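You operate a simulated robot arm through the tools that you are given. There is no shell and no other tool. Be economical: measure what you need, move in short steps, check, and stop when the job is done.

The job below is to be done with a simulated two-armed robot. You get a single attempt, and the scene is never put back.

Task
Take the lid off the glass soda jar and lay it down on the top of the card bench.

The check looks at the end state, three seconds after you hand in, the way a careful person would. Anything else that was tipped, shoved, dropped, spilled or broken makes it a failure. Lids that push on must go on centred and level and be pressed home; caps that screw on are set level and turned clockwise until they are tight.

Robot
Two 7-joint arms with two-finger parallel grippers on one trunk, on a base that drives. Base frame: it is fixed to the floor where the robot stands at the start and does not move with it; the origin is under the middle of the robot, x ahead of it, y to its left, z up; the surface under the hand at the start is at about z = 0.78. Readings come in m, rad, newtons and seconds.
The left shoulder is at the start at [-0.082, 0.119, 0.851], the right one opposite. With the tool pointing down near the work surface each hand reaches from about 0.16 to 0.58 m from the robot's upright axis, wherever it stands, measured 20 degrees to its own side. Payload 3.43 kg a hand.
The tool frame of a hand sits at the grasp point between the pads (the TCP): z along the fingers, y along the line on which they close. The tips reach 0.03 m beyond it. Largest opening 0.094 m; finger width 0.028, thickness 0.01; the body of the gripper, 0.05 by 0.096 m, starts 0.055 m behind the TCP.
Orientation is that of the tool frame in the base frame, as [roll, pitch, yaw] about the fixed x, y, z axes, in that order (R = Rz(yaw) Ry(pitch) Rx(roll)). With the fingers straight down and closing along the base's y, the tool's x points along the base's -x, its y along +y and its z along -z.

Tools
- The arms move only by the tool nudge_tool. It takes "left_series", "right_series" or both (then of equal length, played together; a hand with none holds still); each is a list of rows, each a list of 7 numbers: the turn, a rotation vector about the tool's x, y, z in units of 45 degrees (1.0 is 45 degrees), then the shift along the tool's x, y, z in units of 150 mm (1.0 is 150 mm), then the opening, from 0 (shut) to 1 (fully open). In form: [[rx, ry, rz, tx, ty, tz, gripper], ...]. A call has 1 to 10 rows; each row is the pose to reach, as a shift and turn from the pose commanded when the call began, along the tool's axes at that moment. A call with a number of a shift or a turn outside -1 to 1 is refused whole. Each row takes 0.2 s and may step no farther than 0.05 m and 0.15 rad from the row before; otherwise, or with a gripper value out of range, the whole call is refused. A pose out of reach is approached as far as the arm can. The call stops where the force on the tool passes 40 N (or 10 N more than at its start, if that is more) or the arm is blocked; 0.2 s more then pass. The fingers move at their own pace (about 0.153 m/s each) and stop on an object; they squeeze with about 44 N. The grip force told is the motor's: it shows also when the fingers shut on nothing. Time passes only in rows, and 0.2 s behind the last, so rows that repeat a pose let the fingers close. The reply holds the time, the measured pose of the TCP, the force on the tool along the base axes, the opening and the grip force, in the units named above and with some noise, with the torque about the TCP (base axes, N m) and any sound that the robot's microphone picked up, and new pictures: "pictures" is both (left out), scene, wrist or none (wrist: the cameras of the hands that moved).
- Cameras (640 x 400 px; columns grow to the right, rows downward): "scene" is now at [0.0262, 0.0119, 1.5688]; the picture's right is [0.11, -0.99, 0.00], its down [-0.81, -0.09, -0.57] and it looks along [0.57, 0.06, -0.82] (base axes); focal length 272 px, centre (320, 200). "left" rides on the left gripper at [0.076, -0.014, -0.102] in its tool frame; the picture's right is [0.18, 0.98, 0.00], its down [-0.75, 0.14, -0.64] and it looks along [-0.63, 0.12, 0.77] (tool axes); focal length 243 px, centre (320, 200). "right" rides on the right gripper at [0.076, 0.014, -0.102] in its tool frame; the picture's right is [-0.18, 0.98, 0.00], its down [-0.75, -0.14, -0.64] and it looks along [-0.63, -0.12, 0.77] (tool axes); focal length 243 px, centre (320, 200). There is no depth. A picture from a camera that has moved, and an enlarged one, comes with that camera's place and axes in the base frame and with its lens. The place of the scene camera against the robot may be out by one fixed shift of up to 0.025 m in any direction.
- slide_trunk(by): slides the trunk up (or, below 0, down) by that many m; the arms and the scene camera ride with it, the base frame stays. It gives what a move gives, with no picture.
- drive_base(legs): drives the robot by 1 to 6 legs, each [ahead, left, turn to the left] in m, m and rad, along the robot's own axes; the way and the turn of a leg run together, so that a leg with both is an arc; at most 1.5 m and 3.142 rad a leg. The arms and the cameras ride along, it lands a little off, and it stops where it bumps. It gives what a move gives, and a new picture of the scene camera.
- turn_head(pan, tilt): turns the head with the scene camera to pan (to the left, within 2.496 rad either way) and tilt (down, from -0.506 to 1.204), counted from straight ahead of the robot. It gives what a move gives, and a new picture of the scene camera.
- inspect(camera, box): a new picture of the part [left, top, right, bottom] of that camera's present view, enlarged. It takes no simulated time.
- sign_off(): hands the job in; it is judged then, once.

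Work in short steps. Places have to be worked out from the pictures, the camera data and where the tool is seen: move nearer, look again, correct. Check each grasp and each placing, and mend what went wrong. You have 120 turns and 260 pictures in all, those below and enlarged ones among them. Open the grippers and draw the arms clear of the work before you hand the job in, unless the task says otherwise; then end with one line.

The tools are called as name(argument=value, ...) on one line, values as JSON. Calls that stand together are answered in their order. nudge_tool: Moves the arms, as the interface text tells. Its arguments: {"type":"object","properties":{"left_series":{"type":"array"},"right_series":{"type":"array"},"pictures":{"type":"string","enum":["both","scene","wrist","none"]}},"required":[]} The other tools are called the same way: slide_trunk (by) slides the trunk up or down; drive_base (legs) drives the base; turn_head (pan, tilt) turns the head that bears the scene camera; inspect (camera, box) takes an enlarged picture of a part of a camera's view; sign_off () hands the job in.

At the start:

```text
time: 0.0
left_tcp_pos: [0.3562, 0.2399, 1.0508]
left_tcp_rot: [-3.141, 0.0, 3.141]
left_force: [0.1, 0.5, -0.4]
left_ft_torque: [0.03, 0.02, -0.04]
left_opening: 0.0937
left_finger_force: 0.1
right_tcp_pos: [0.2833, -0.088, 1.0732]
right_tcp_rot: [-3.141, 0.0, -3.141]
right_force: [0.0, 0.3, 0.0]
right_ft_torque: [0.01, -0.03, -0.02]
right_opening: 0.0939
right_finger_force: 0.1
trunk travel left (down, up): [-0.275, 0.06]
robot x, y, heading: [-0.0012, -0.0022, -0.005]
head pan, tilt: [0.112, 0.96]
```

scene: 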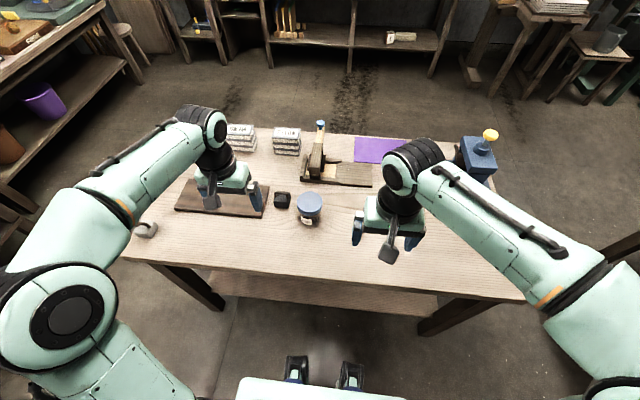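
right: 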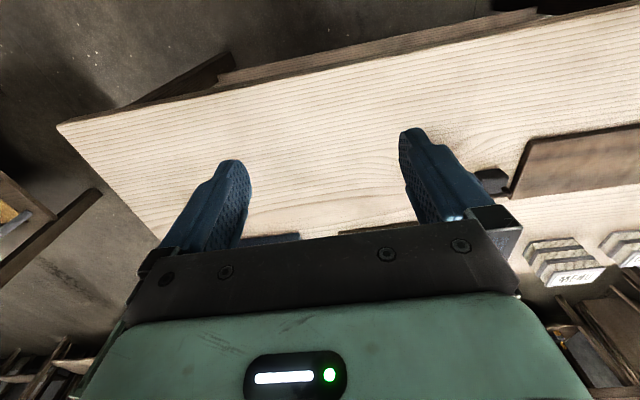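
left: 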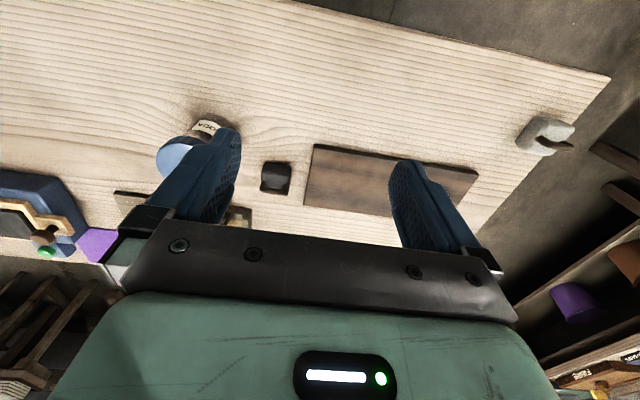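

The jar with the blue lid stands at the middle of the table, labelled. I enlarge the scene to look at it and its surroundings.

inspect(camera="scene", box=[260, 170, 360, 240])

inspect(camera="scene", box=[170, 110, 510, 280])

inspect(camera="left", box=[130, 90, 310, 200])

turn_head(pan=0.0, tilt=0.35)

```text
5.71 times, centred on (310, 205) of scene
camera zoom: at [0.0262, 0.0119, 1.5688], right [0.11, -0.99, 0.0], down [-0.81, -0.09, -0.57], along [0.57, 0.06, -0.82], focal length 1551 px, centre (377, 171)
```

zoom: 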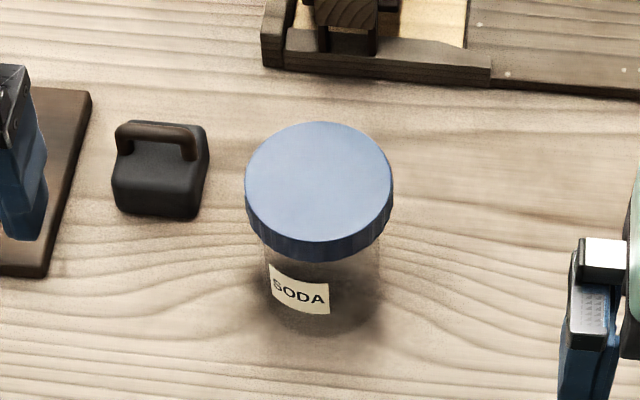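

```text
1.88 times, centred on (340, 195) of scene
camera zoom: at [0.0262, 0.0119, 1.5688], right [0.11, -0.99, 0.0], down [-0.81, -0.09, -0.57], along [0.57, 0.06, -0.82], focal length 511 px, centre (282, 209)
```

zoom: 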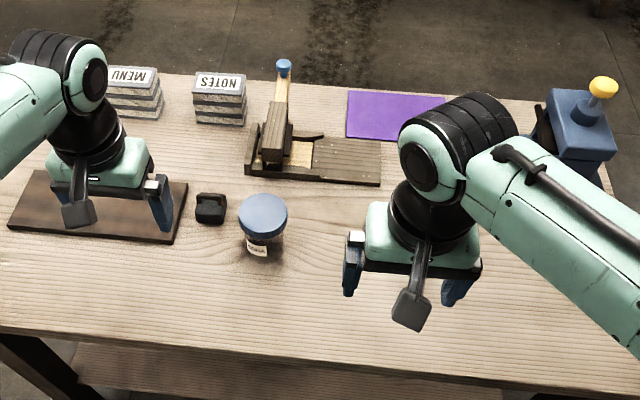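

```text
3.56 times, centred on (220, 145) of left
camera zoom: at [0.2796, 0.2265, 1.1529], right [-0.18, 0.98, 0.0], down [0.75, 0.14, 0.64], along [0.63, 0.12, -0.77], focal length 863 px, centre (676, 396)
```

zoom: 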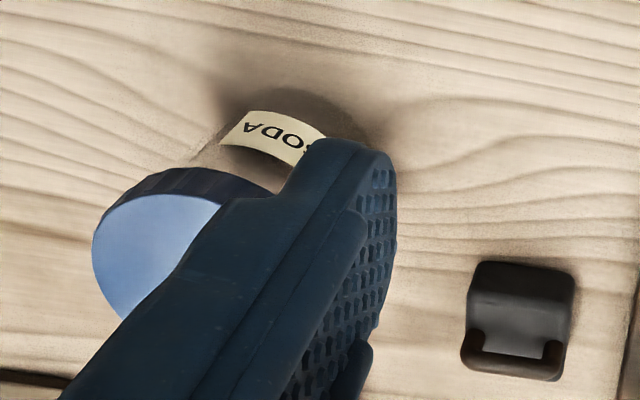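

```text
time: 1.0
left_tcp_pos: [0.3561, 0.2396, 1.0503]
left_tcp_rot: [-3.141, 0.002, -3.141]
left_force: [-0.2, -0.9, 0.2]
left_ft_torque: [-0.02, 0.02, 0.02]
left_opening: 0.0943
left_finger_force: 0.2
right_tcp_pos: [0.2844, -0.0875, 1.0733]
right_tcp_rot: [3.141, 0.0, -3.141]
right_force: [-0.9, 0.2, -0.6]
right_ft_torque: [-0.02, -0.02, 0.02]
right_opening: 0.0941
right_finger_force: 0.1
trunk travel left (down, up): [-0.275, 0.06]
robot x, y, heading: [-0.0002, 0.0013, -0.001]
head pan, tilt: [0.0, 0.351]
camera scene: at [0.0477, 0.0039, 1.6206], right [0.0, -1.0, 0.0], down [-0.34, 0.0, -0.94], along [0.94, 0.0, -0.34], focal length 272 px, centre (320, 200)
```

scene: 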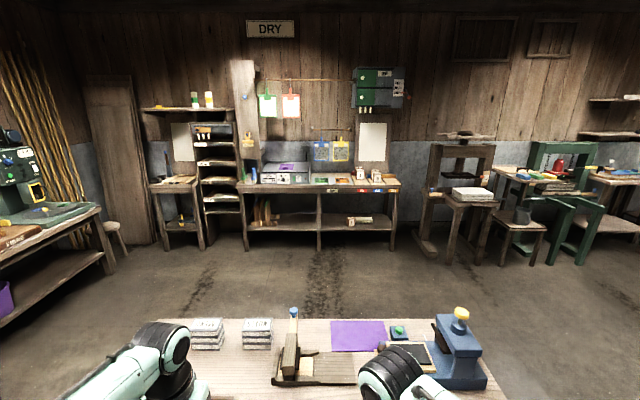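

The bench ahead holds card stacks and a cutter. I look around at the other benches to make sure which one is the card bench.

inspect(camera="scene", box=[400, 100, 640, 280])

inspect(camera="scene", box=[140, 60, 410, 240])

turn_head(pan=1.3, tilt=0.4)

turn_head(pan=-1.3, tilt=0.4)

turn_head(pan=0.1, tilt=0.96)

```text
2.22 times, centred on (520, 190) of scene
camera zoom: at [0.0477, 0.0039, 1.6206], right [0.0, -1.0, 0.0], down [-0.34, 0.0, -0.94], along [0.94, 0.0, -0.34], focal length 603 px, centre (-124, 222)
```

zoom: 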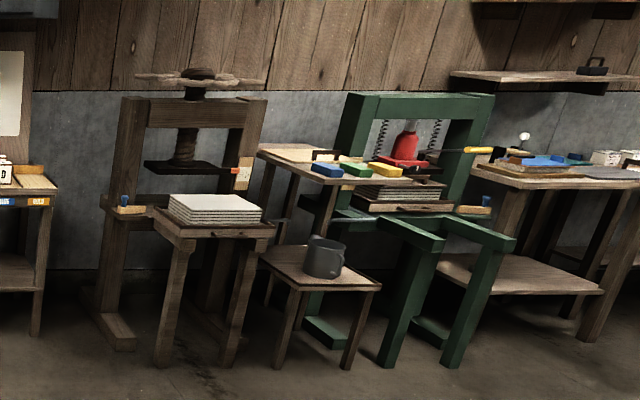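

```text
2.22 times, centred on (275, 150) of scene
camera zoom: at [0.0477, 0.0039, 1.6206], right [0.0, -1.0, 0.0], down [-0.34, 0.0, -0.94], along [0.94, 0.0, -0.34], focal length 603 px, centre (420, 311)
```

zoom: 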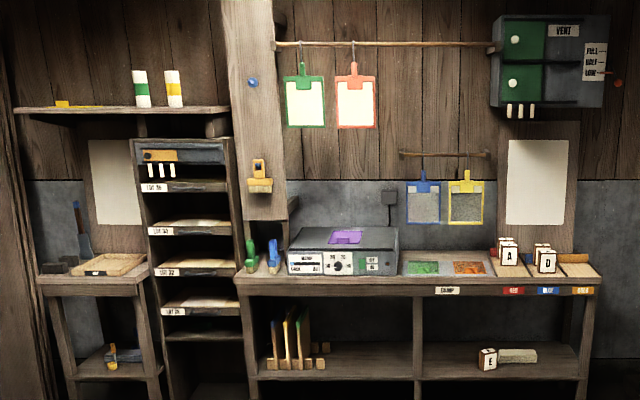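

```text
time: 2.5
left_tcp_pos: [0.356, 0.2402, 1.0504]
left_tcp_rot: [3.14, -0.001, 3.14]
left_force: [0.0, -0.3, 0.5]
left_ft_torque: [0.0, 0.0, 0.02]
left_opening: 0.0943
left_finger_force: 0.0
right_tcp_pos: [0.2833, -0.0879, 1.0722]
right_tcp_rot: [-3.142, 0.0, 3.141]
right_force: [-0.1, -0.3, -0.6]
right_ft_torque: [0.01, -0.03, 0.02]
right_opening: 0.094
right_finger_force: 0.0
trunk travel left (down, up): [-0.275, 0.06]
robot x, y, heading: [-0.0018, -0.0009, 0.001]
head pan, tilt: [1.3, 0.4]
camera scene: at [-0.0206, 0.0931, 1.6162], right [0.96, -0.27, 0.0], down [-0.1, -0.37, -0.92], along [0.25, 0.89, -0.39], focal length 272 px, centre (320, 200)
```

scene: 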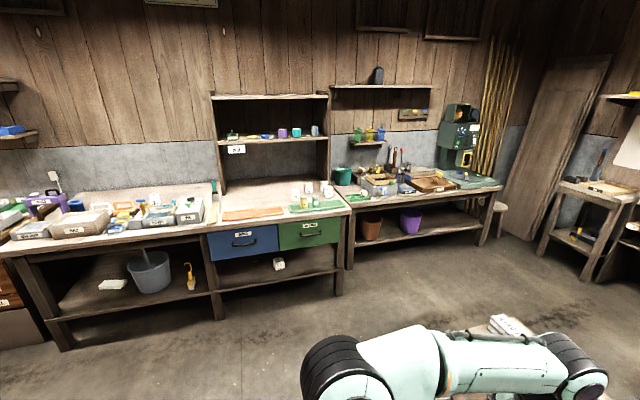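

```text
time: 4.8
left_tcp_pos: [0.356, 0.2398, 1.0502]
left_tcp_rot: [3.141, 0.001, -3.142]
left_force: [0.1, 0.3, -0.3]
left_ft_torque: [0.02, 0.02, 0.02]
left_opening: 0.0938
left_finger_force: 0.1
right_tcp_pos: [0.284, -0.0878, 1.0729]
right_tcp_rot: [-3.141, 0.0, 3.141]
right_force: [-1.5, 0.6, 0.0]
right_ft_torque: [0.01, -0.01, -0.04]
right_opening: 0.0938
right_finger_force: 0.0
trunk travel left (down, up): [-0.275, 0.06]
robot x, y, heading: [-0.0026, 0.0001, 0.003]
head pan, tilt: [-1.3, 0.4]
camera scene: at [-0.0206, -0.0853, 1.6162], right [-0.96, -0.27, 0.0], down [-0.1, 0.37, -0.92], along [0.25, -0.89, -0.39], focal length 272 px, centre (320, 200)
```

scene: 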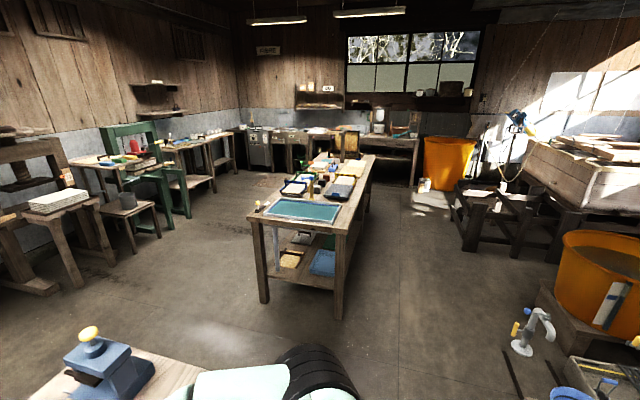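

```text
time: 6.3
left_tcp_pos: [0.3564, 0.2405, 1.051]
left_tcp_rot: [-3.141, 0.001, -3.141]
left_force: [-0.7, -0.2, -0.5]
left_ft_torque: [-0.04, 0.01, -0.01]
left_opening: 0.0939
left_finger_force: 0.0
right_tcp_pos: [0.2846, -0.0883, 1.0739]
right_tcp_rot: [-3.142, 0.0, 3.141]
right_force: [0.2, 0.3, -0.9]
right_ft_torque: [0.02, 0.04, 0.04]
right_opening: 0.094
right_finger_force: 0.1
trunk travel left (down, up): [-0.275, 0.06]
robot x, y, heading: [-0.0009, -0.0017, -0.002]
head pan, tilt: [0.099, 0.96]
camera scene: at [0.0264, 0.011, 1.5688], right [0.1, -1.0, 0.0], down [-0.81, -0.08, -0.57], along [0.57, 0.06, -0.82], focal length 272 px, centre (320, 200)
```

scene: 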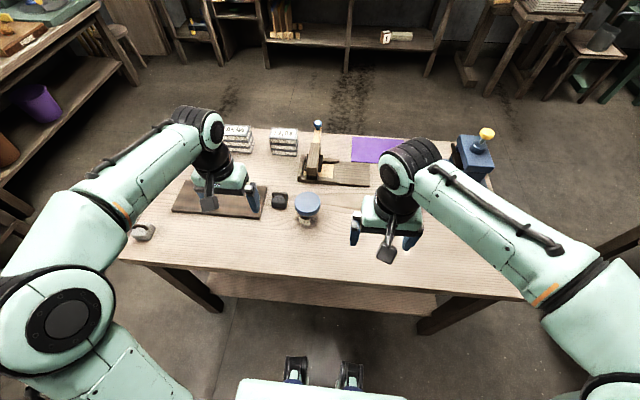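

This is the card bench (card stacks, cutter, punch). I estimate the jar at x≈0.47, y≈0.09, lid top z≈0.90, diameter about 0.078. I move the right hand aside and the left hand over in front of the jar for a closer look.

nudge_tool(left_series=[[0, 0, 0, 0.1, -0.25, 0, 1], [0, 0, 0, 0.2, -0.5, 0, 1], [0, 0, 0, 0.3, -0.75, 0, 1], [0, 0, 0, 0.4, -1, 0, 1]], right_series=[[0, 0, 0, 0, -0.25, 0, 1], [0, 0, 0, 0, -0.5, 0, 1], [0, 0, 0, 0, -0.75, 0, 1], [0, 0, 0, 0, -1, 0, 1]])

```text
time: 7.3
left_tcp_pos: [0.2961, 0.0885, 1.0487]
left_tcp_rot: [3.139, -0.001, -3.139]
left_force: [0.6, -0.7, 0.2]
left_ft_torque: [-0.02, 0.03, 0.0]
left_opening: 0.0941
left_finger_force: 0.0
right_tcp_pos: [0.2833, -0.2397, 1.0733]
right_tcp_rot: [3.142, 0.0, 3.141]
right_force: [-0.7, -0.2, 0.0]
right_ft_torque: [0.02, 0.01, -0.01]
right_opening: 0.0942
right_finger_force: 0.2
trunk travel left (down, up): [-0.275, 0.06]
robot x, y, heading: [-0.0007, 0.0003, -0.001]
head pan, tilt: [0.099, 0.96]
camera scene: at [0.0261, 0.0097, 1.5688], right [0.1, -1.0, 0.0], down [-0.81, -0.08, -0.57], along [0.57, 0.06, -0.82], focal length 272 px, centre (320, 200)
camera right: at [0.2065, -0.2264, 1.1783], right [0.18, 0.98, 0.0], down [0.75, -0.14, 0.64], along [0.63, -0.12, -0.77], focal length 243 px, centre (320, 200)
camera left: at [0.219, 0.0756, 1.1531], right [-0.19, 0.98, 0.0], down [0.75, 0.14, 0.64], along [0.63, 0.12, -0.77], focal length 243 px, centre (320, 200)
```

scene: 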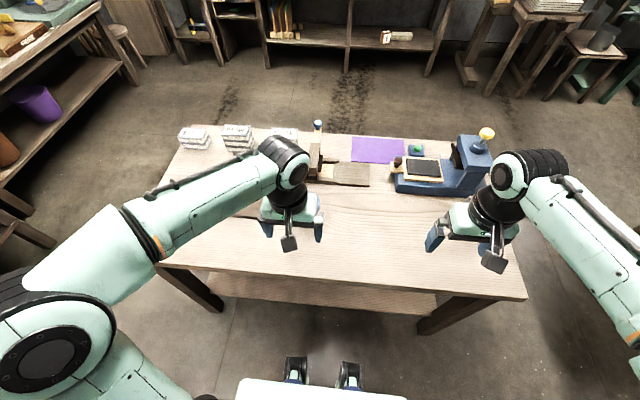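
right: 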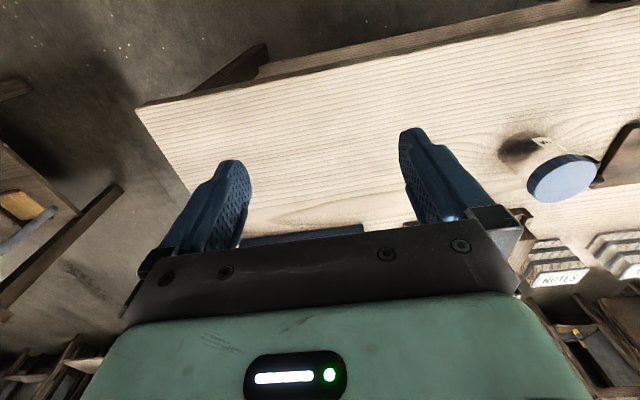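
left: 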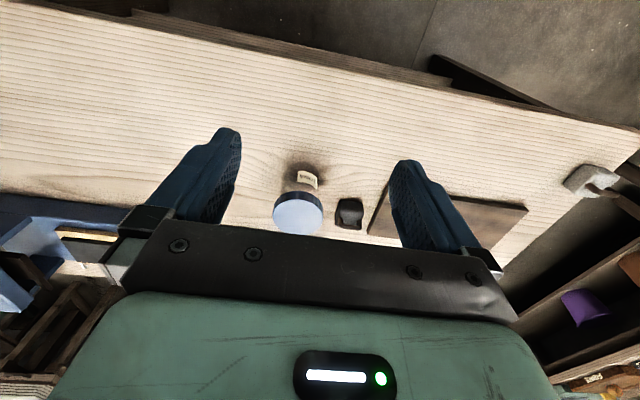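

Triangulating both wrist views puts the lid top at about (0.475, 0.090, 0.878). I enlarge it to tell whether it is a screw cap.

inspect(camera="left", box=[260, 145, 350, 245])

inspect(camera="right", box=[490, 120, 620, 210])

```text
4.00 times, centred on (305, 195) of left
camera zoom: at [0.219, 0.0756, 1.1531], right [-0.19, 0.98, 0.0], down [0.75, 0.14, 0.64], along [0.63, 0.12, -0.77], focal length 970 px, centre (380, 220)
```

zoom: 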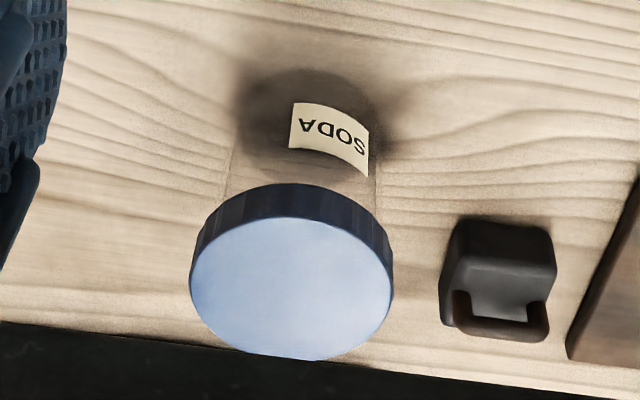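

```text
4.44 times, centred on (555, 165) of right
camera zoom: at [0.2065, -0.2264, 1.1783], right [0.18, 0.98, 0.0], down [0.75, -0.14, 0.64], along [0.63, -0.12, -0.77], focal length 1078 px, centre (-724, 356)
```

zoom: 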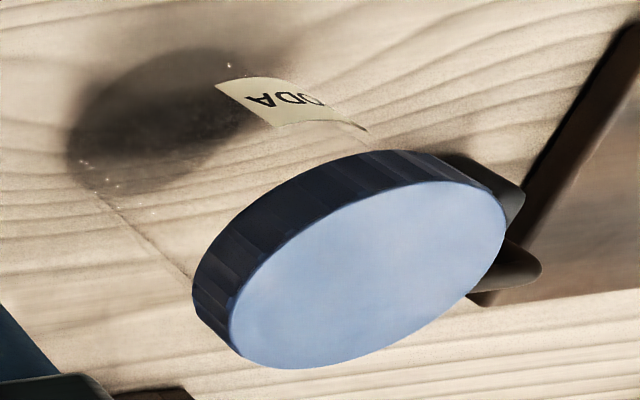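

The lid is ribbed, so it may well be a screw lid. I bring the left hand above the jar, tips still well above the lid.

nudge_tool(left_series=[[0, 0, 0, -0.3, 0, 0, 1], [0, 0, 0, -0.6, 0, 0, 1], [0, 0, 0, -0.8, 0, 0.15, 1], [0, 0, 0, -1, 0, 0.3, 1], [0, 0, 0, -1, 0, 0.3, 1]])

nudge_tool(left_series=[[0, 0, 0, -0.19, 0.01, 0.1, 1], [0, 0, 0, -0.19, 0.01, 0.2, 1]])

```text
time: 8.5
left_tcp_pos: [0.4476, 0.09, 1.0069]
left_tcp_rot: [-3.14, -0.001, -3.139]
left_force: [-0.6, -1.0, -0.3]
left_ft_torque: [0.02, 0.01, 0.02]
left_opening: 0.0938
left_finger_force: 0.1
right_tcp_pos: [0.2834, -0.236, 1.0742]
right_tcp_rot: [3.141, 0.001, 3.141]
right_force: [-0.5, 0.5, 1.1]
right_ft_torque: [0.01, 0.02, 0.02]
right_opening: 0.0937
right_finger_force: 0.0
trunk travel left (down, up): [-0.275, 0.06]
robot x, y, heading: [-0.004, -0.0032, -0.002]
head pan, tilt: [0.099, 0.96]
camera scene: at [0.0256, 0.0112, 1.5688], right [0.1, -1.0, 0.0], down [-0.81, -0.08, -0.57], along [0.57, 0.06, -0.82], focal length 272 px, centre (320, 200)
camera left: at [0.3707, 0.0774, 1.1101], right [-0.18, 0.98, 0.0], down [0.75, 0.14, 0.64], along [0.63, 0.12, -0.77], focal length 243 px, centre (320, 200)
```

scene: 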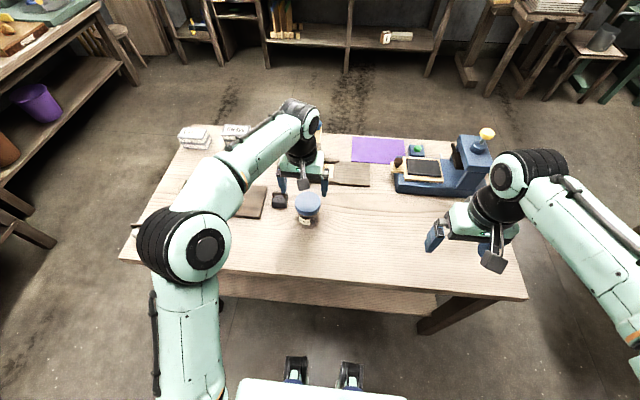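
left: 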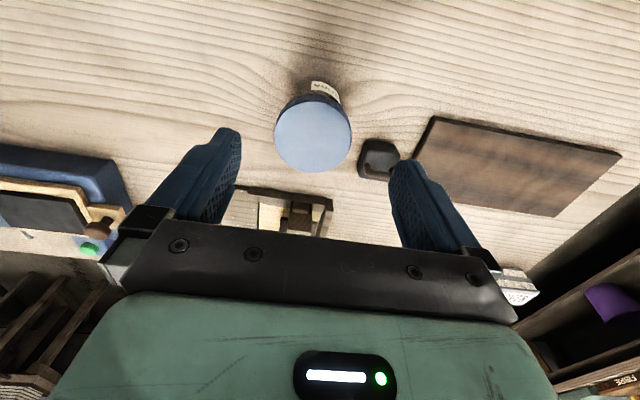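

```text
time: 9.1
left_tcp_pos: [0.4755, 0.0926, 0.9766]
left_tcp_rot: [-3.141, 0.0, -3.141]
left_force: [0.0, -0.4, -0.2]
left_ft_torque: [0.0, -0.03, 0.0]
left_opening: 0.0939
left_finger_force: 0.0
right_tcp_pos: [0.2827, -0.2378, 1.0751]
right_tcp_rot: [-3.142, 0.0, 3.141]
right_force: [0.0, 0.3, -0.6]
right_ft_torque: [-0.01, -0.04, 0.06]
right_opening: 0.0941
right_finger_force: 0.0
trunk travel left (down, up): [-0.275, 0.06]
robot x, y, heading: [0.0007, 0.0013, 0.006]
head pan, tilt: [0.099, 0.96]
camera scene: at [0.0256, 0.0112, 1.5688], right [0.1, -1.0, 0.0], down [-0.81, -0.08, -0.57], along [0.57, 0.06, -0.82], focal length 272 px, centre (320, 200)
camera left: at [0.3986, 0.0789, 1.0796], right [-0.18, 0.98, 0.0], down [0.75, 0.14, 0.64], along [0.63, 0.12, -0.77], focal length 243 px, centre (320, 200)
```

scene: 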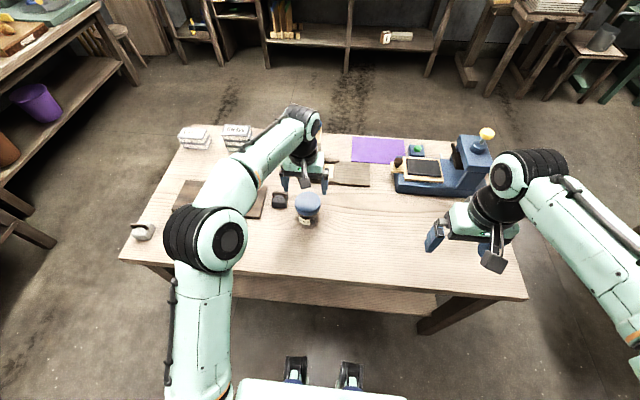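
left: 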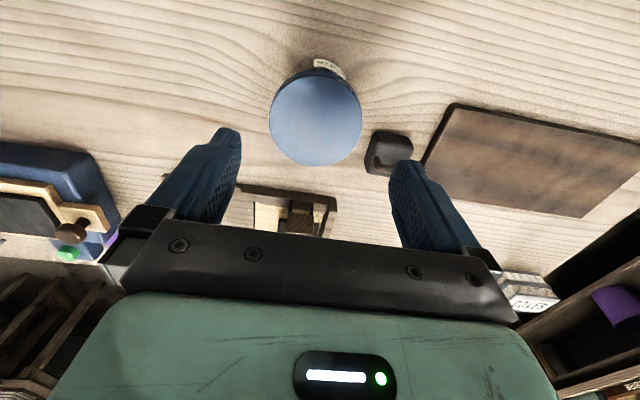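

Two views agree on the lid centre at (0.479, 0.090), top about 0.878. I centre and descend part-way, then check.

nudge_tool(left_series=[[0, 0, 0, -0.025, -0.02, 0.15, 1], [0, 0, 0, -0.025, -0.02, 0.3, 1], [0, 0, 0, -0.025, -0.02, 0.4, 1]])

```text
time: 9.9
left_tcp_pos: [0.4795, 0.0884, 0.9145]
left_tcp_rot: [-3.141, 0.001, -3.141]
left_force: [0.2, -0.1, 0.8]
left_ft_torque: [-0.01, 0.03, 0.02]
left_opening: 0.094
left_finger_force: 0.1
right_tcp_pos: [0.2834, -0.2394, 1.0739]
right_tcp_rot: [3.141, 0.001, 3.141]
right_force: [-0.8, -0.3, -0.7]
right_ft_torque: [-0.05, 0.03, 0.0]
right_opening: 0.0938
right_finger_force: 0.1
trunk travel left (down, up): [-0.275, 0.06]
robot x, y, heading: [0.0003, -0.0005, -0.003]
head pan, tilt: [0.099, 0.96]
camera scene: at [0.0266, 0.011, 1.5688], right [0.1, -1.0, 0.0], down [-0.82, -0.08, -0.57], along [0.57, 0.06, -0.82], focal length 272 px, centre (320, 200)
camera left: at [0.4025, 0.0765, 1.0177], right [-0.18, 0.98, 0.0], down [0.75, 0.14, 0.64], along [0.63, 0.12, -0.77], focal length 243 px, centre (320, 200)
```

scene: 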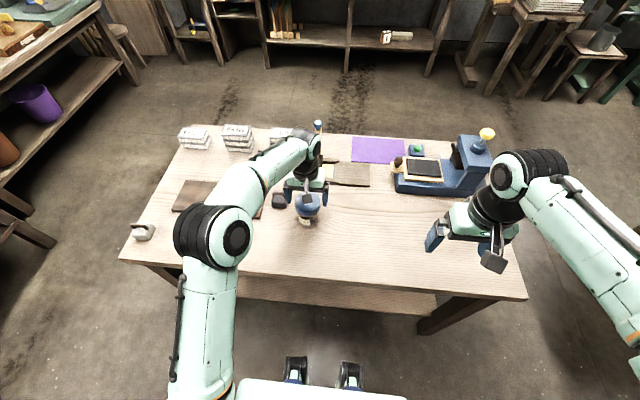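
left: 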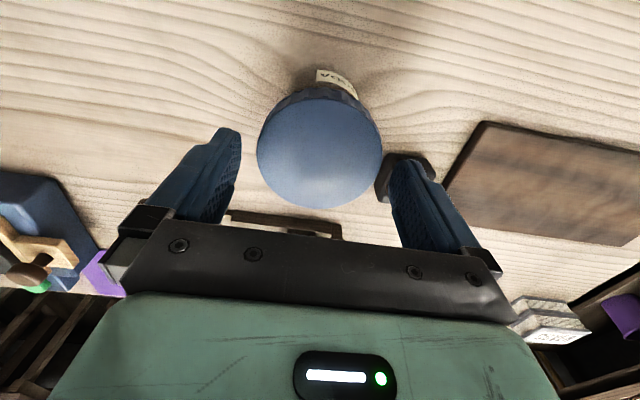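

Centred within about 2 mm. I descend until the pads sit beside the lid rim.

nudge_tool(left_series=[[0, 0, 0, 0, 0.013, 0.09, 1], [0, 0, 0, 0, 0.013, 0.18, 1], [0, 0, 0, 0, 0.013, 0.26, 1]])

inspect(camera="scene", box=[260, 160, 360, 230])

```text
time: 10.7
left_tcp_pos: [0.4788, 0.0915, 0.8764]
left_tcp_rot: [3.14, -0.002, -3.141]
left_force: [-0.2, 0.6, 0.6]
left_ft_torque: [0.01, 0.01, 0.04]
left_opening: 0.0941
left_finger_force: 0.0
right_tcp_pos: [0.2843, -0.2388, 1.0747]
right_tcp_rot: [3.141, -0.001, -3.142]
right_force: [0.5, 0.0, 0.0]
right_ft_torque: [0.01, -0.01, 0.0]
right_opening: 0.094
right_finger_force: 0.1
trunk travel left (down, up): [-0.275, 0.06]
robot x, y, heading: [0.0008, -0.004, -0.003]
head pan, tilt: [0.099, 0.96]
camera scene: at [0.0264, 0.0111, 1.5688], right [0.1, -1.0, 0.0], down [-0.82, -0.08, -0.57], along [0.57, 0.06, -0.82], focal length 272 px, centre (320, 200)
camera left: at [0.4018, 0.078, 0.9796], right [-0.18, 0.98, 0.0], down [0.75, 0.14, 0.64], along [0.63, 0.12, -0.77], focal length 243 px, centre (320, 200)
```

scene: 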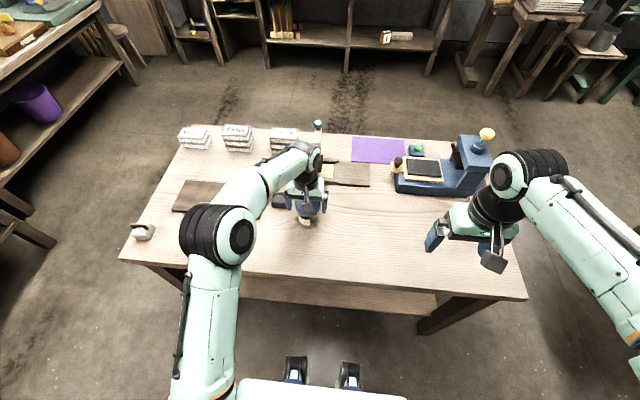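
left: 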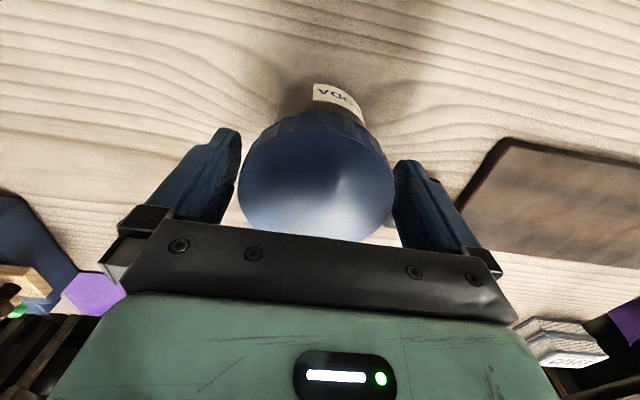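

```text
5.71 times, centred on (310, 195) of scene
camera zoom: at [0.0264, 0.0111, 1.5688], right [0.1, -1.0, 0.0], down [-0.82, -0.08, -0.57], along [0.57, 0.06, -0.82], focal length 1551 px, centre (377, 229)
```

zoom: 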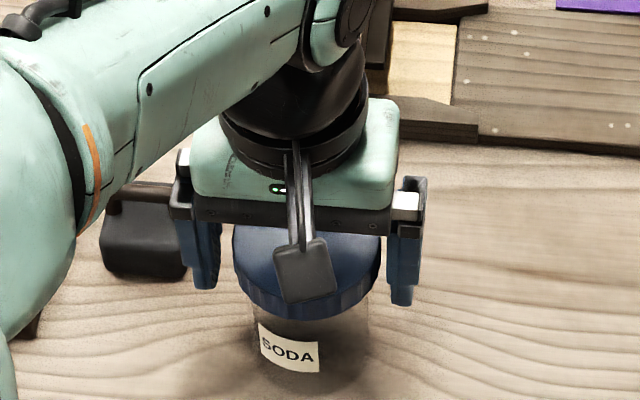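

The lid sits evenly between the pads. I close on it.

nudge_tool(left_series=[[0, 0, 0, 0.02, 0, 0.02, 1], [0, 0, 0, 0.02, 0, 0.02, 0.85], [0, 0, 0, 0.02, 0, 0.02, 0.6], [0, 0, 0, 0.02, 0, 0.02, 0.6]])

```text
time: 11.7
left_tcp_pos: [0.4762, 0.0901, 0.874]
left_tcp_rot: [-3.141, -0.001, -3.141]
left_force: [0.5, -1.4, -0.3]
left_ft_torque: [0.01, 0.03, 0.0]
left_opening: 0.0773
left_finger_force: 43.5
right_tcp_pos: [0.2845, -0.2376, 1.075]
right_tcp_rot: [-3.141, 0.0, 3.141]
right_force: [-0.3, 0.0, 0.3]
right_ft_torque: [0.03, 0.02, 0.01]
right_opening: 0.0937
right_finger_force: 0.1
trunk travel left (down, up): [-0.275, 0.06]
robot x, y, heading: [0.0022, -0.0021, -0.001]
head pan, tilt: [0.099, 0.96]
camera scene: at [0.0263, 0.011, 1.5688], right [0.1, -1.0, 0.0], down [-0.82, -0.08, -0.57], along [0.57, 0.06, -0.82], focal length 272 px, centre (320, 200)
camera left: at [0.3993, 0.0773, 0.9764], right [-0.18, 0.98, 0.0], down [0.75, 0.14, 0.64], along [0.63, 0.12, -0.77], focal length 243 px, centre (320, 200)
```

scene: 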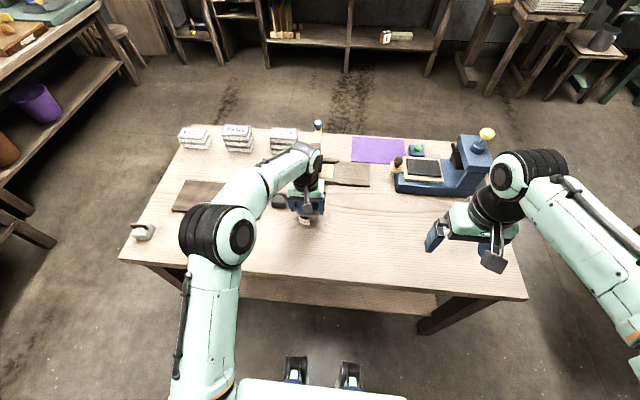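
left: 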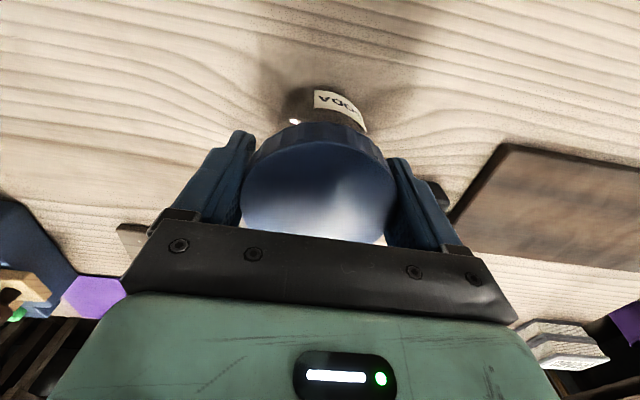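

Firm grip at 0.077 m. I test with a small counter-clockwise turn (seen from above) and watch torque and label.

nudge_tool(left_series=[[0, 0, -0.1, 0, 0, 0, 0.6], [0, 0, -0.2, 0, 0, 0, 0.6], [0, 0, -0.3, 0, 0, 0, 0.6], [0, 0, -0.4, 0, 0, 0, 0.6]])

inspect(camera="scene", box=[260, 160, 360, 230])

```text
time: 12.7
left_tcp_pos: [0.4759, 0.0914, 0.8732]
left_tcp_rot: [-3.142, 0.002, -2.824]
left_force: [0.4, 0.1, 0.2]
left_ft_torque: [0.12, 0.04, -0.03]
left_opening: 0.0776
left_finger_force: 44.1
right_tcp_pos: [0.2838, -0.2388, 1.0748]
right_tcp_rot: [3.141, 0.0, -3.14]
right_force: [0.0, -0.3, 0.0]
right_ft_torque: [-0.01, -0.02, 0.01]
right_opening: 0.094
right_finger_force: 0.1
trunk travel left (down, up): [-0.275, 0.06]
robot x, y, heading: [0.0023, -0.0012, 0.002]
head pan, tilt: [0.099, 0.96]
camera scene: at [0.0264, 0.011, 1.5688], right [0.1, -1.0, 0.0], down [-0.82, -0.08, -0.57], along [0.57, 0.06, -0.82], focal length 272 px, centre (320, 200)
camera left: at [0.4073, 0.0536, 0.9764], right [-0.48, 0.88, 0.0], down [0.67, 0.37, 0.64], along [0.56, 0.31, -0.77], focal length 243 px, centre (320, 200)
```

scene: 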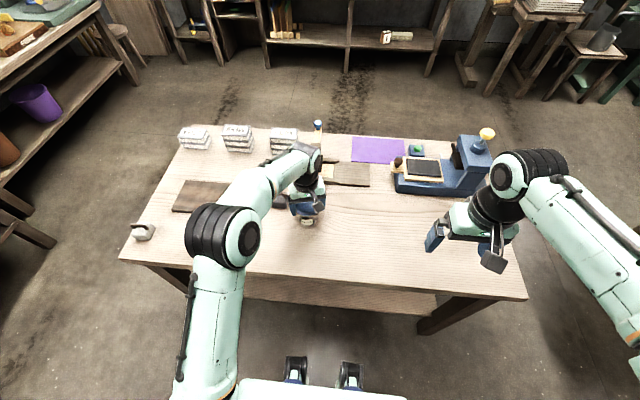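
left: 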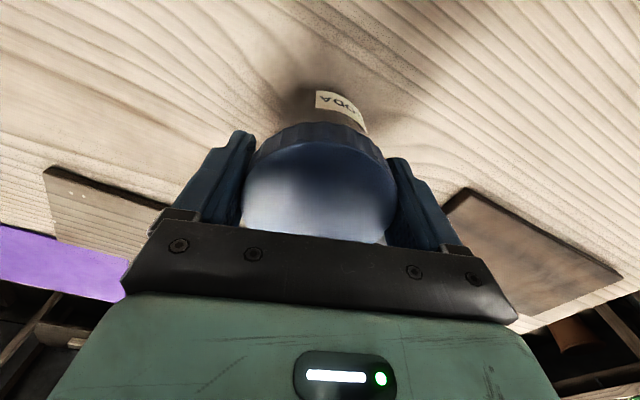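

```text
5.71 times, centred on (310, 195) of scene
camera zoom: at [0.0264, 0.011, 1.5688], right [0.1, -1.0, 0.0], down [-0.82, -0.08, -0.57], along [0.57, 0.06, -0.82], focal length 1551 px, centre (377, 229)
```

zoom: 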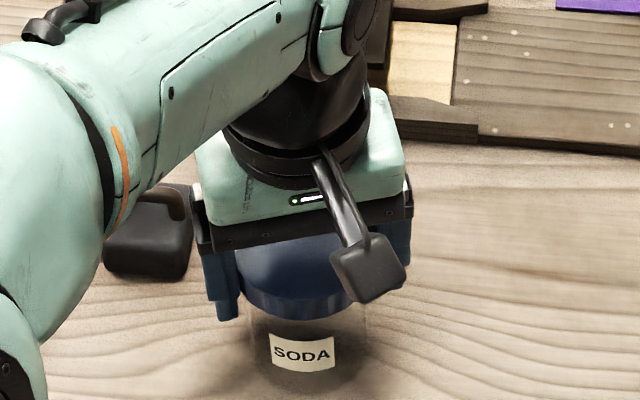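

The label turned with the lid, so the jar must be held: right hand on the jar body, left on the lid. I turn lid and jar back clockwise to gain range while reorienting the right hand to horizontal (fingers towards +y, camera up).

nudge_tool(left_series=[[0, 0, 0.14, 0, 0, 0, 0.6], [0, 0, 0.28, 0, 0, 0, 0.6], [0, 0, 0.42, 0, 0, 0, 0.6], [0, 0, 0.56, 0, 0, 0, 0.6], [0, 0, 0.7, 0, 0, 0, 0.6], [0, 0, 0.85, 0, 0, 0, 0.6], [0, 0, 1, 0, 0, 0, 0.6]], right_series=[[-0.095, 0.095, 0.123, 0, 0, 0, 1], [-0.19, 0.19, 0.246, 0, 0, 0, 1], [-0.285, 0.285, 0.369, 0, 0, 0, 1], [-0.38, 0.38, 0.492, 0, 0, 0, 1], [-0.475, 0.475, 0.615, 0, 0, 0, 1], [-0.57, 0.57, 0.738, 0, 0, 0, 1], [-0.662, 0.662, 0.863, 0, 0, 0, 1]], pictures="both")

```text
time: 14.3
left_tcp_pos: [0.4757, 0.0913, 0.873]
left_tcp_rot: [3.141, 0.001, 2.668]
left_force: [-0.9, 1.3, 2.6]
left_ft_torque: [0.2, 0.02, 0.07]
left_opening: 0.0773
left_finger_force: 43.9
right_tcp_pos: [0.283, -0.2374, 1.0738]
right_tcp_rot: [2.79, -0.644, 2.549]
right_force: [-0.2, 0.4, 0.1]
right_ft_torque: [-0.01, 0.01, 0.02]
right_opening: 0.0938
right_finger_force: 0.0
trunk travel left (down, up): [-0.275, 0.06]
robot x, y, heading: [-0.0022, 0.0023, 0.002]
head pan, tilt: [0.099, 0.96]
camera scene: at [0.0259, 0.011, 1.5688], right [0.1, -1.0, 0.0], down [-0.81, -0.08, -0.57], along [0.57, 0.06, -0.82], focal length 272 px, centre (320, 200)
camera right: at [0.2703, -0.2577, 1.2017], right [0.81, 0.57, 0.16], down [0.58, -0.82, -0.01], along [0.13, 0.1, -0.99], focal length 243 px, centre (320, 200)
camera left: at [0.4002, 0.1139, 0.9759], right [0.28, 0.96, 0.0], down [0.73, -0.22, 0.64], along [0.62, -0.18, -0.77], focal length 243 px, centre (320, 200)
```

scene: 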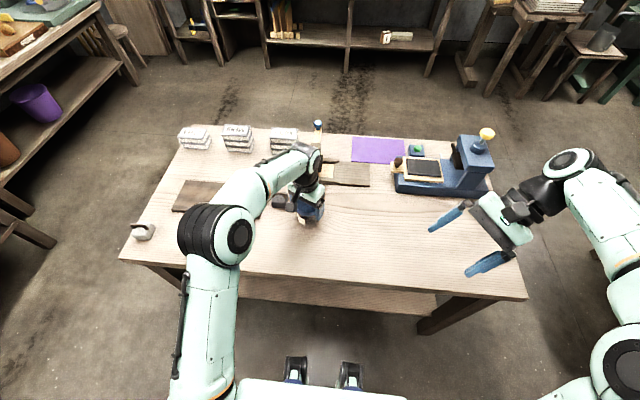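
right: 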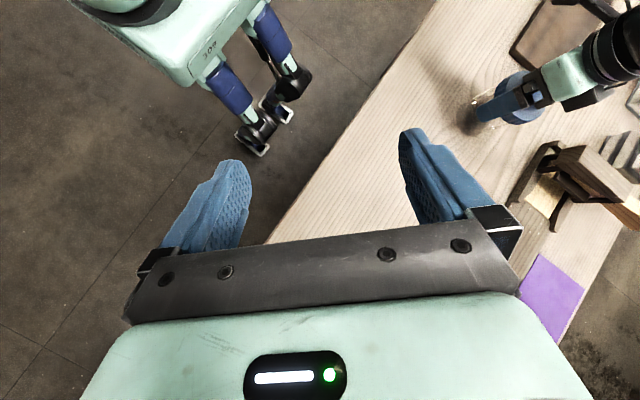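
left: 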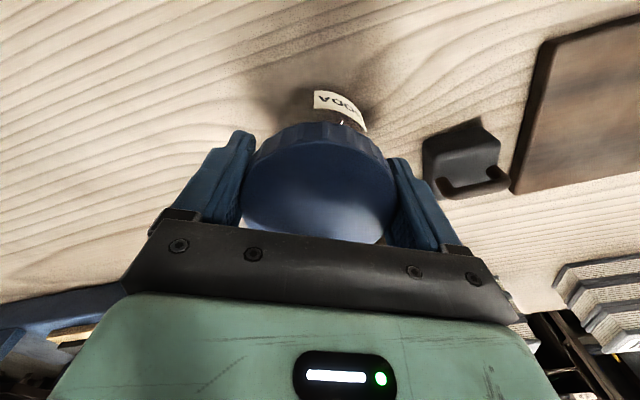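

Going as planned; the second half of the right hand's turn, and a bit more clockwise on the left.

nudge_tool(left_series=[[0, 0, 0.1, 0, 0, 0, 0.6], [0, 0, 0.2, 0, 0, 0, 0.6], [0, 0, 0.3, 0, 0, 0, 0.6], [0, 0, 0.4, 0, 0, 0, 0.6], [0, 0, 0.5, 0, 0, 0, 0.6], [0, 0, 0.6, 0, 0, 0, 0.6], [0, 0, 0.6, 0, 0, 0, 0.6]], right_series=[[-0.09, 0.09, 0.117, 0, 0, 0, 1], [-0.18, 0.18, 0.234, 0, 0, 0, 1], [-0.27, 0.27, 0.351, 0, 0, 0, 1], [-0.36, 0.36, 0.469, 0, 0, 0, 1], [-0.45, 0.45, 0.586, 0, 0, 0, 1], [-0.54, 0.54, 0.703, 0, 0, 0, 1], [-0.629, 0.629, 0.82, 0, 0, 0, 1]], pictures="both")

```text
time: 15.9
left_tcp_pos: [0.4756, 0.0902, 0.8744]
left_tcp_rot: [-3.141, 0.0, 2.196]
left_force: [0.5, 0.6, -0.4]
left_ft_torque: [0.09, -0.1, -0.01]
left_opening: 0.0775
left_finger_force: 43.9
right_tcp_pos: [0.2848, -0.237, 1.0739]
right_tcp_rot: [-3.139, -1.311, 1.565]
right_force: [0.1, 0.3, -0.5]
right_ft_torque: [0.03, 0.01, 0.05]
right_opening: 0.094
right_finger_force: 0.0
trunk travel left (down, up): [-0.275, 0.06]
robot x, y, heading: [-0.0021, 0.0005, 0.0]
head pan, tilt: [0.099, 0.96]
camera scene: at [0.0262, 0.011, 1.5688], right [0.1, -1.0, 0.0], down [-0.82, -0.08, -0.57], along [0.57, 0.06, -0.82], focal length 272 px, centre (320, 200)
camera right: at [0.2975, -0.3189, 1.1754], right [0.98, -0.05, -0.18], down [-0.14, -0.81, -0.56], along [-0.12, 0.58, -0.81], focal length 243 px, centre (320, 200)
camera left: at [0.4187, 0.1438, 0.9761], right [0.69, 0.73, 0.0], down [0.56, -0.53, 0.64], along [0.47, -0.44, -0.77], focal length 243 px, centre (320, 200)
```

scene: 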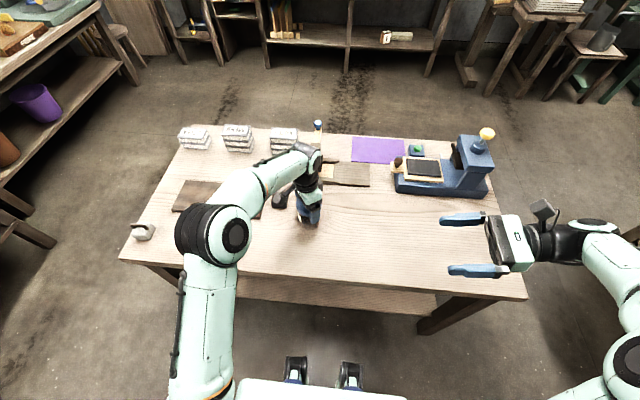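
right: 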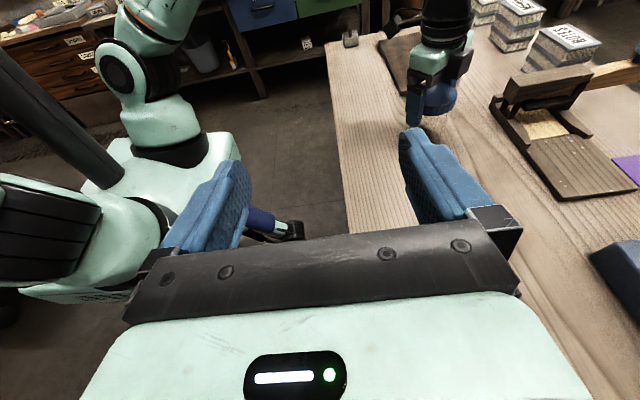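
left: 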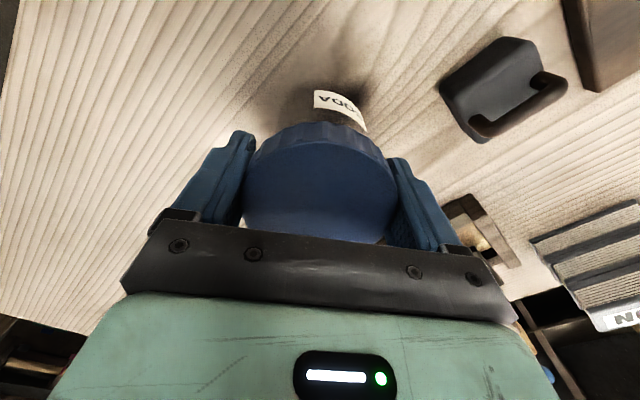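

Both hands are as wanted. I bring the right hand halfway towards its pre-grasp beside the jar and look.

nudge_tool(right_series=[[0, 0, 0, -0.13, 0.16, 0.2, 1], [0, 0, 0, -0.26, 0.32, 0.4, 1], [0, 0, 0, -0.39, 0.48, 0.6, 1], [0, 0, 0, -0.55, 0.64, 0.8, 1]])

```text
time: 16.9
left_tcp_pos: [0.4751, 0.0897, 0.873]
left_tcp_rot: [-3.141, -0.001, 2.199]
left_force: [0.0, -0.7, -0.1]
left_ft_torque: [-0.03, -0.04, 0.0]
left_opening: 0.0775
left_finger_force: 43.2
right_tcp_pos: [0.3829, -0.1435, 0.9625]
right_tcp_rot: [3.141, -1.307, 1.57]
right_force: [0.7, 0.2, 0.7]
right_ft_torque: [0.0, 0.01, 0.01]
right_opening: 0.0941
right_finger_force: 0.1
trunk travel left (down, up): [-0.275, 0.06]
robot x, y, heading: [-0.0042, -0.0007, -0.001]
head pan, tilt: [0.099, 0.96]
camera scene: at [0.0267, 0.011, 1.5688], right [0.1, -1.0, 0.0], down [-0.82, -0.08, -0.57], along [0.57, 0.06, -0.82], focal length 272 px, centre (320, 200)
camera right: at [0.3957, -0.223, 1.0649], right [0.98, -0.05, -0.18], down [-0.14, -0.82, -0.56], along [-0.12, 0.58, -0.81], focal length 243 px, centre (320, 200)
```

scene: 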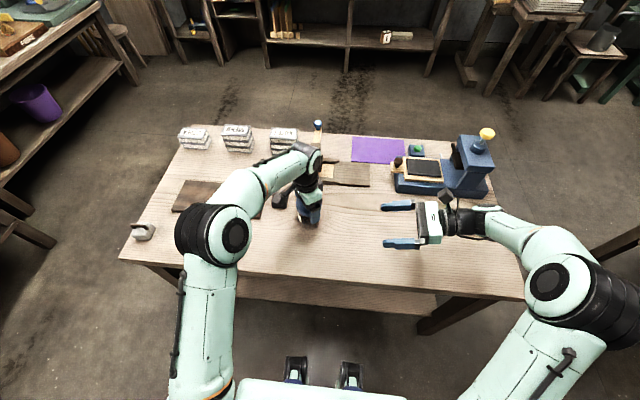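
right: 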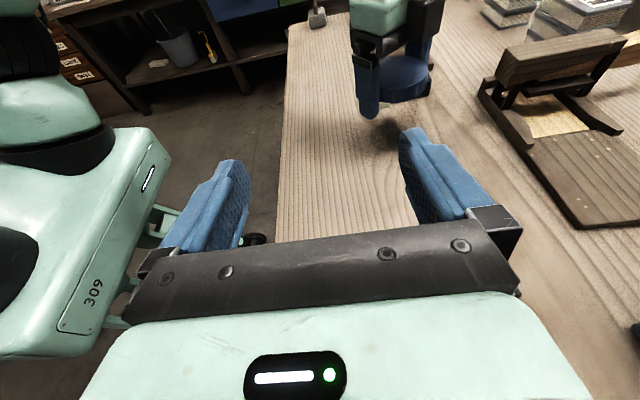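

Clear so far. I go on to the pre-grasp at about (0.4765, -0.04, 0.85).

nudge_tool(right_series=[[0, 0, 0, -0.13, 0.15, 0.12, 1], [0, 0, 0, -0.26, 0.3, 0.3, 1], [0, 0, 0, -0.39, 0.45, 0.48, 1], [0, 0, 0, -0.5, 0.624, 0.67, 1], [0, 0, 0, -0.545, 0.624, 0.86, 1]])

inspect(camera="scene", box=[260, 140, 420, 260])

```text
time: 18.1
left_tcp_pos: [0.4751, 0.0895, 0.8739]
left_tcp_rot: [-3.141, 0.0, 2.199]
left_force: [-0.1, 1.2, -0.3]
left_ft_torque: [0.07, -0.03, 0.05]
left_opening: 0.0775
left_finger_force: 43.8
right_tcp_pos: [0.4744, -0.0382, 0.8512]
right_tcp_rot: [3.141, -1.309, 1.57]
right_force: [0.0, -0.5, 1.2]
right_ft_torque: [-0.01, 0.01, 0.03]
right_opening: 0.0939
right_finger_force: 0.2
trunk travel left (down, up): [-0.275, 0.06]
robot x, y, heading: [0.0016, 0.0025, -0.002]
head pan, tilt: [0.099, 0.96]
camera scene: at [0.0262, 0.0113, 1.5688], right [0.1, -1.0, 0.0], down [-0.82, -0.08, -0.57], along [0.57, 0.06, -0.82], focal length 272 px, centre (320, 200)
camera right: at [0.4876, -0.1196, 0.9524], right [0.98, -0.05, -0.18], down [-0.14, -0.82, -0.56], along [-0.12, 0.58, -0.81], focal length 243 px, centre (320, 200)
```

scene: 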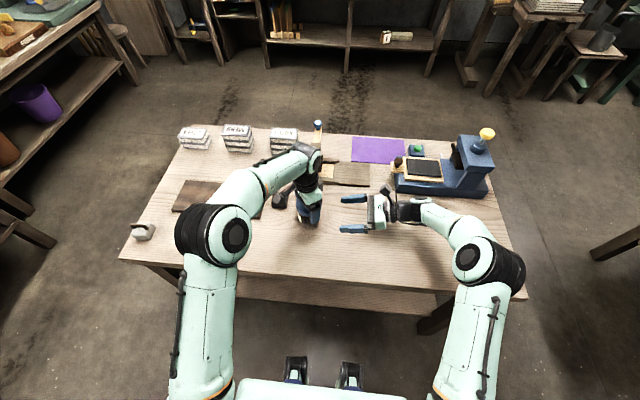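
right: 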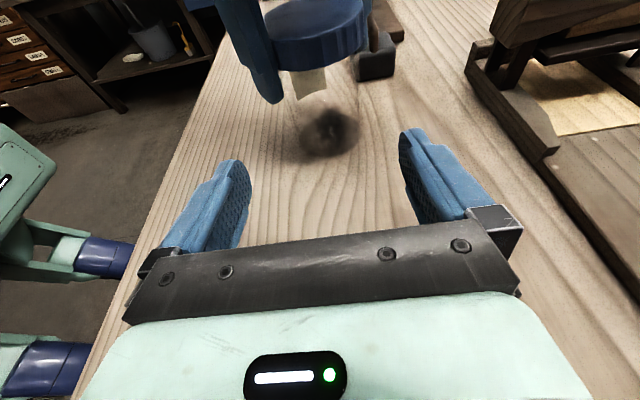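

```text
3.33 times, centred on (340, 200) of scene
camera zoom: at [0.0262, 0.0113, 1.5688], right [0.1, -1.0, 0.0], down [-0.82, -0.08, -0.57], along [0.57, 0.06, -0.82], focal length 905 px, centre (253, 200)
```

zoom: 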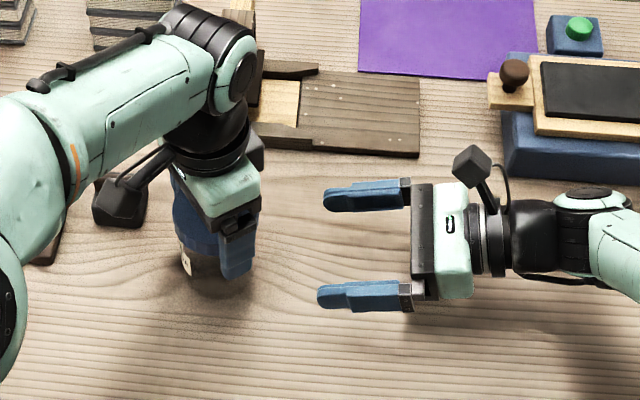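

The pre-grasp is clean, the jar stands straight ahead between the open fingers. I slide in around the glass below the lid hand.

nudge_tool(right_series=[[0, 0, 0, -0.044, 0.011, 0.2, 1], [0, 0, 0, -0.044, 0.011, 0.4, 1], [0, 0, 0, -0.044, 0.011, 0.58, 1], [0, 0, 0, -0.044, 0.011, 0.766, 1]])

inspect(camera="scene", box=[260, 150, 380, 240])

```text
time: 19.1
left_tcp_pos: [0.4745, 0.0896, 0.8733]
left_tcp_rot: [3.141, 0.0, 2.2]
left_force: [0.2, -0.9, 0.3]
left_ft_torque: [0.02, 0.0, 0.0]
left_opening: 0.0774
left_finger_force: 43.8
right_tcp_pos: [0.4744, 0.0694, 0.8141]
right_tcp_rot: [3.138, -1.31, 1.575]
right_force: [-0.1, -0.1, 0.2]
right_ft_torque: [0.01, 0.03, -0.01]
right_opening: 0.0942
right_finger_force: 0.1
trunk travel left (down, up): [-0.275, 0.06]
robot x, y, heading: [0.0021, 0.0048, -0.003]
head pan, tilt: [0.099, 0.96]
camera scene: at [0.0263, 0.0114, 1.5688], right [0.1, -1.0, 0.0], down [-0.82, -0.08, -0.57], along [0.57, 0.06, -0.82], focal length 272 px, centre (320, 200)
camera right: at [0.4875, -0.0102, 0.9161], right [0.98, -0.05, -0.18], down [-0.14, -0.82, -0.56], along [-0.12, 0.58, -0.81], focal length 243 px, centre (320, 200)
```

scene: 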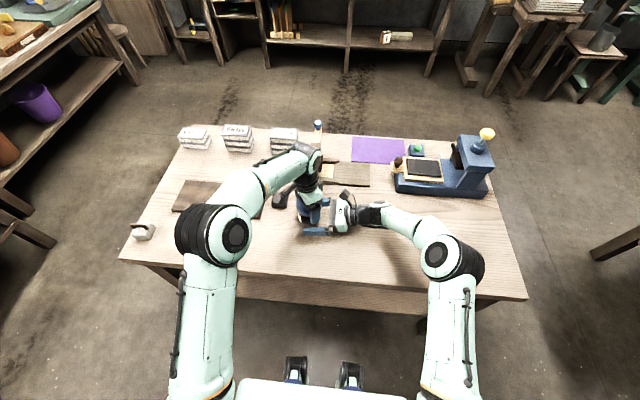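
right: 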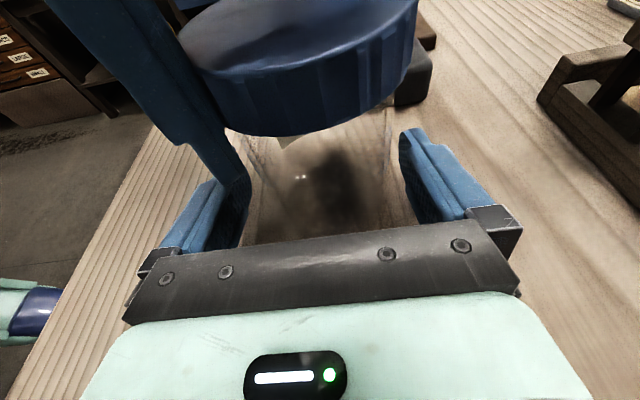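

```text
4.44 times, centred on (320, 195) of scene
camera zoom: at [0.0263, 0.0114, 1.5688], right [0.1, -1.0, 0.0], down [-0.82, -0.08, -0.57], along [0.57, 0.06, -0.82], focal length 1206 px, centre (320, 222)
```

zoom: 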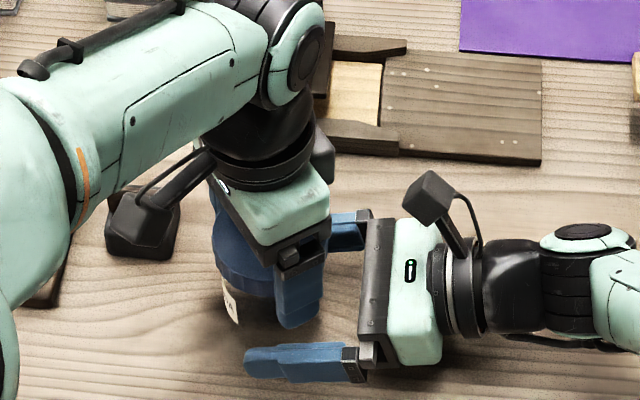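

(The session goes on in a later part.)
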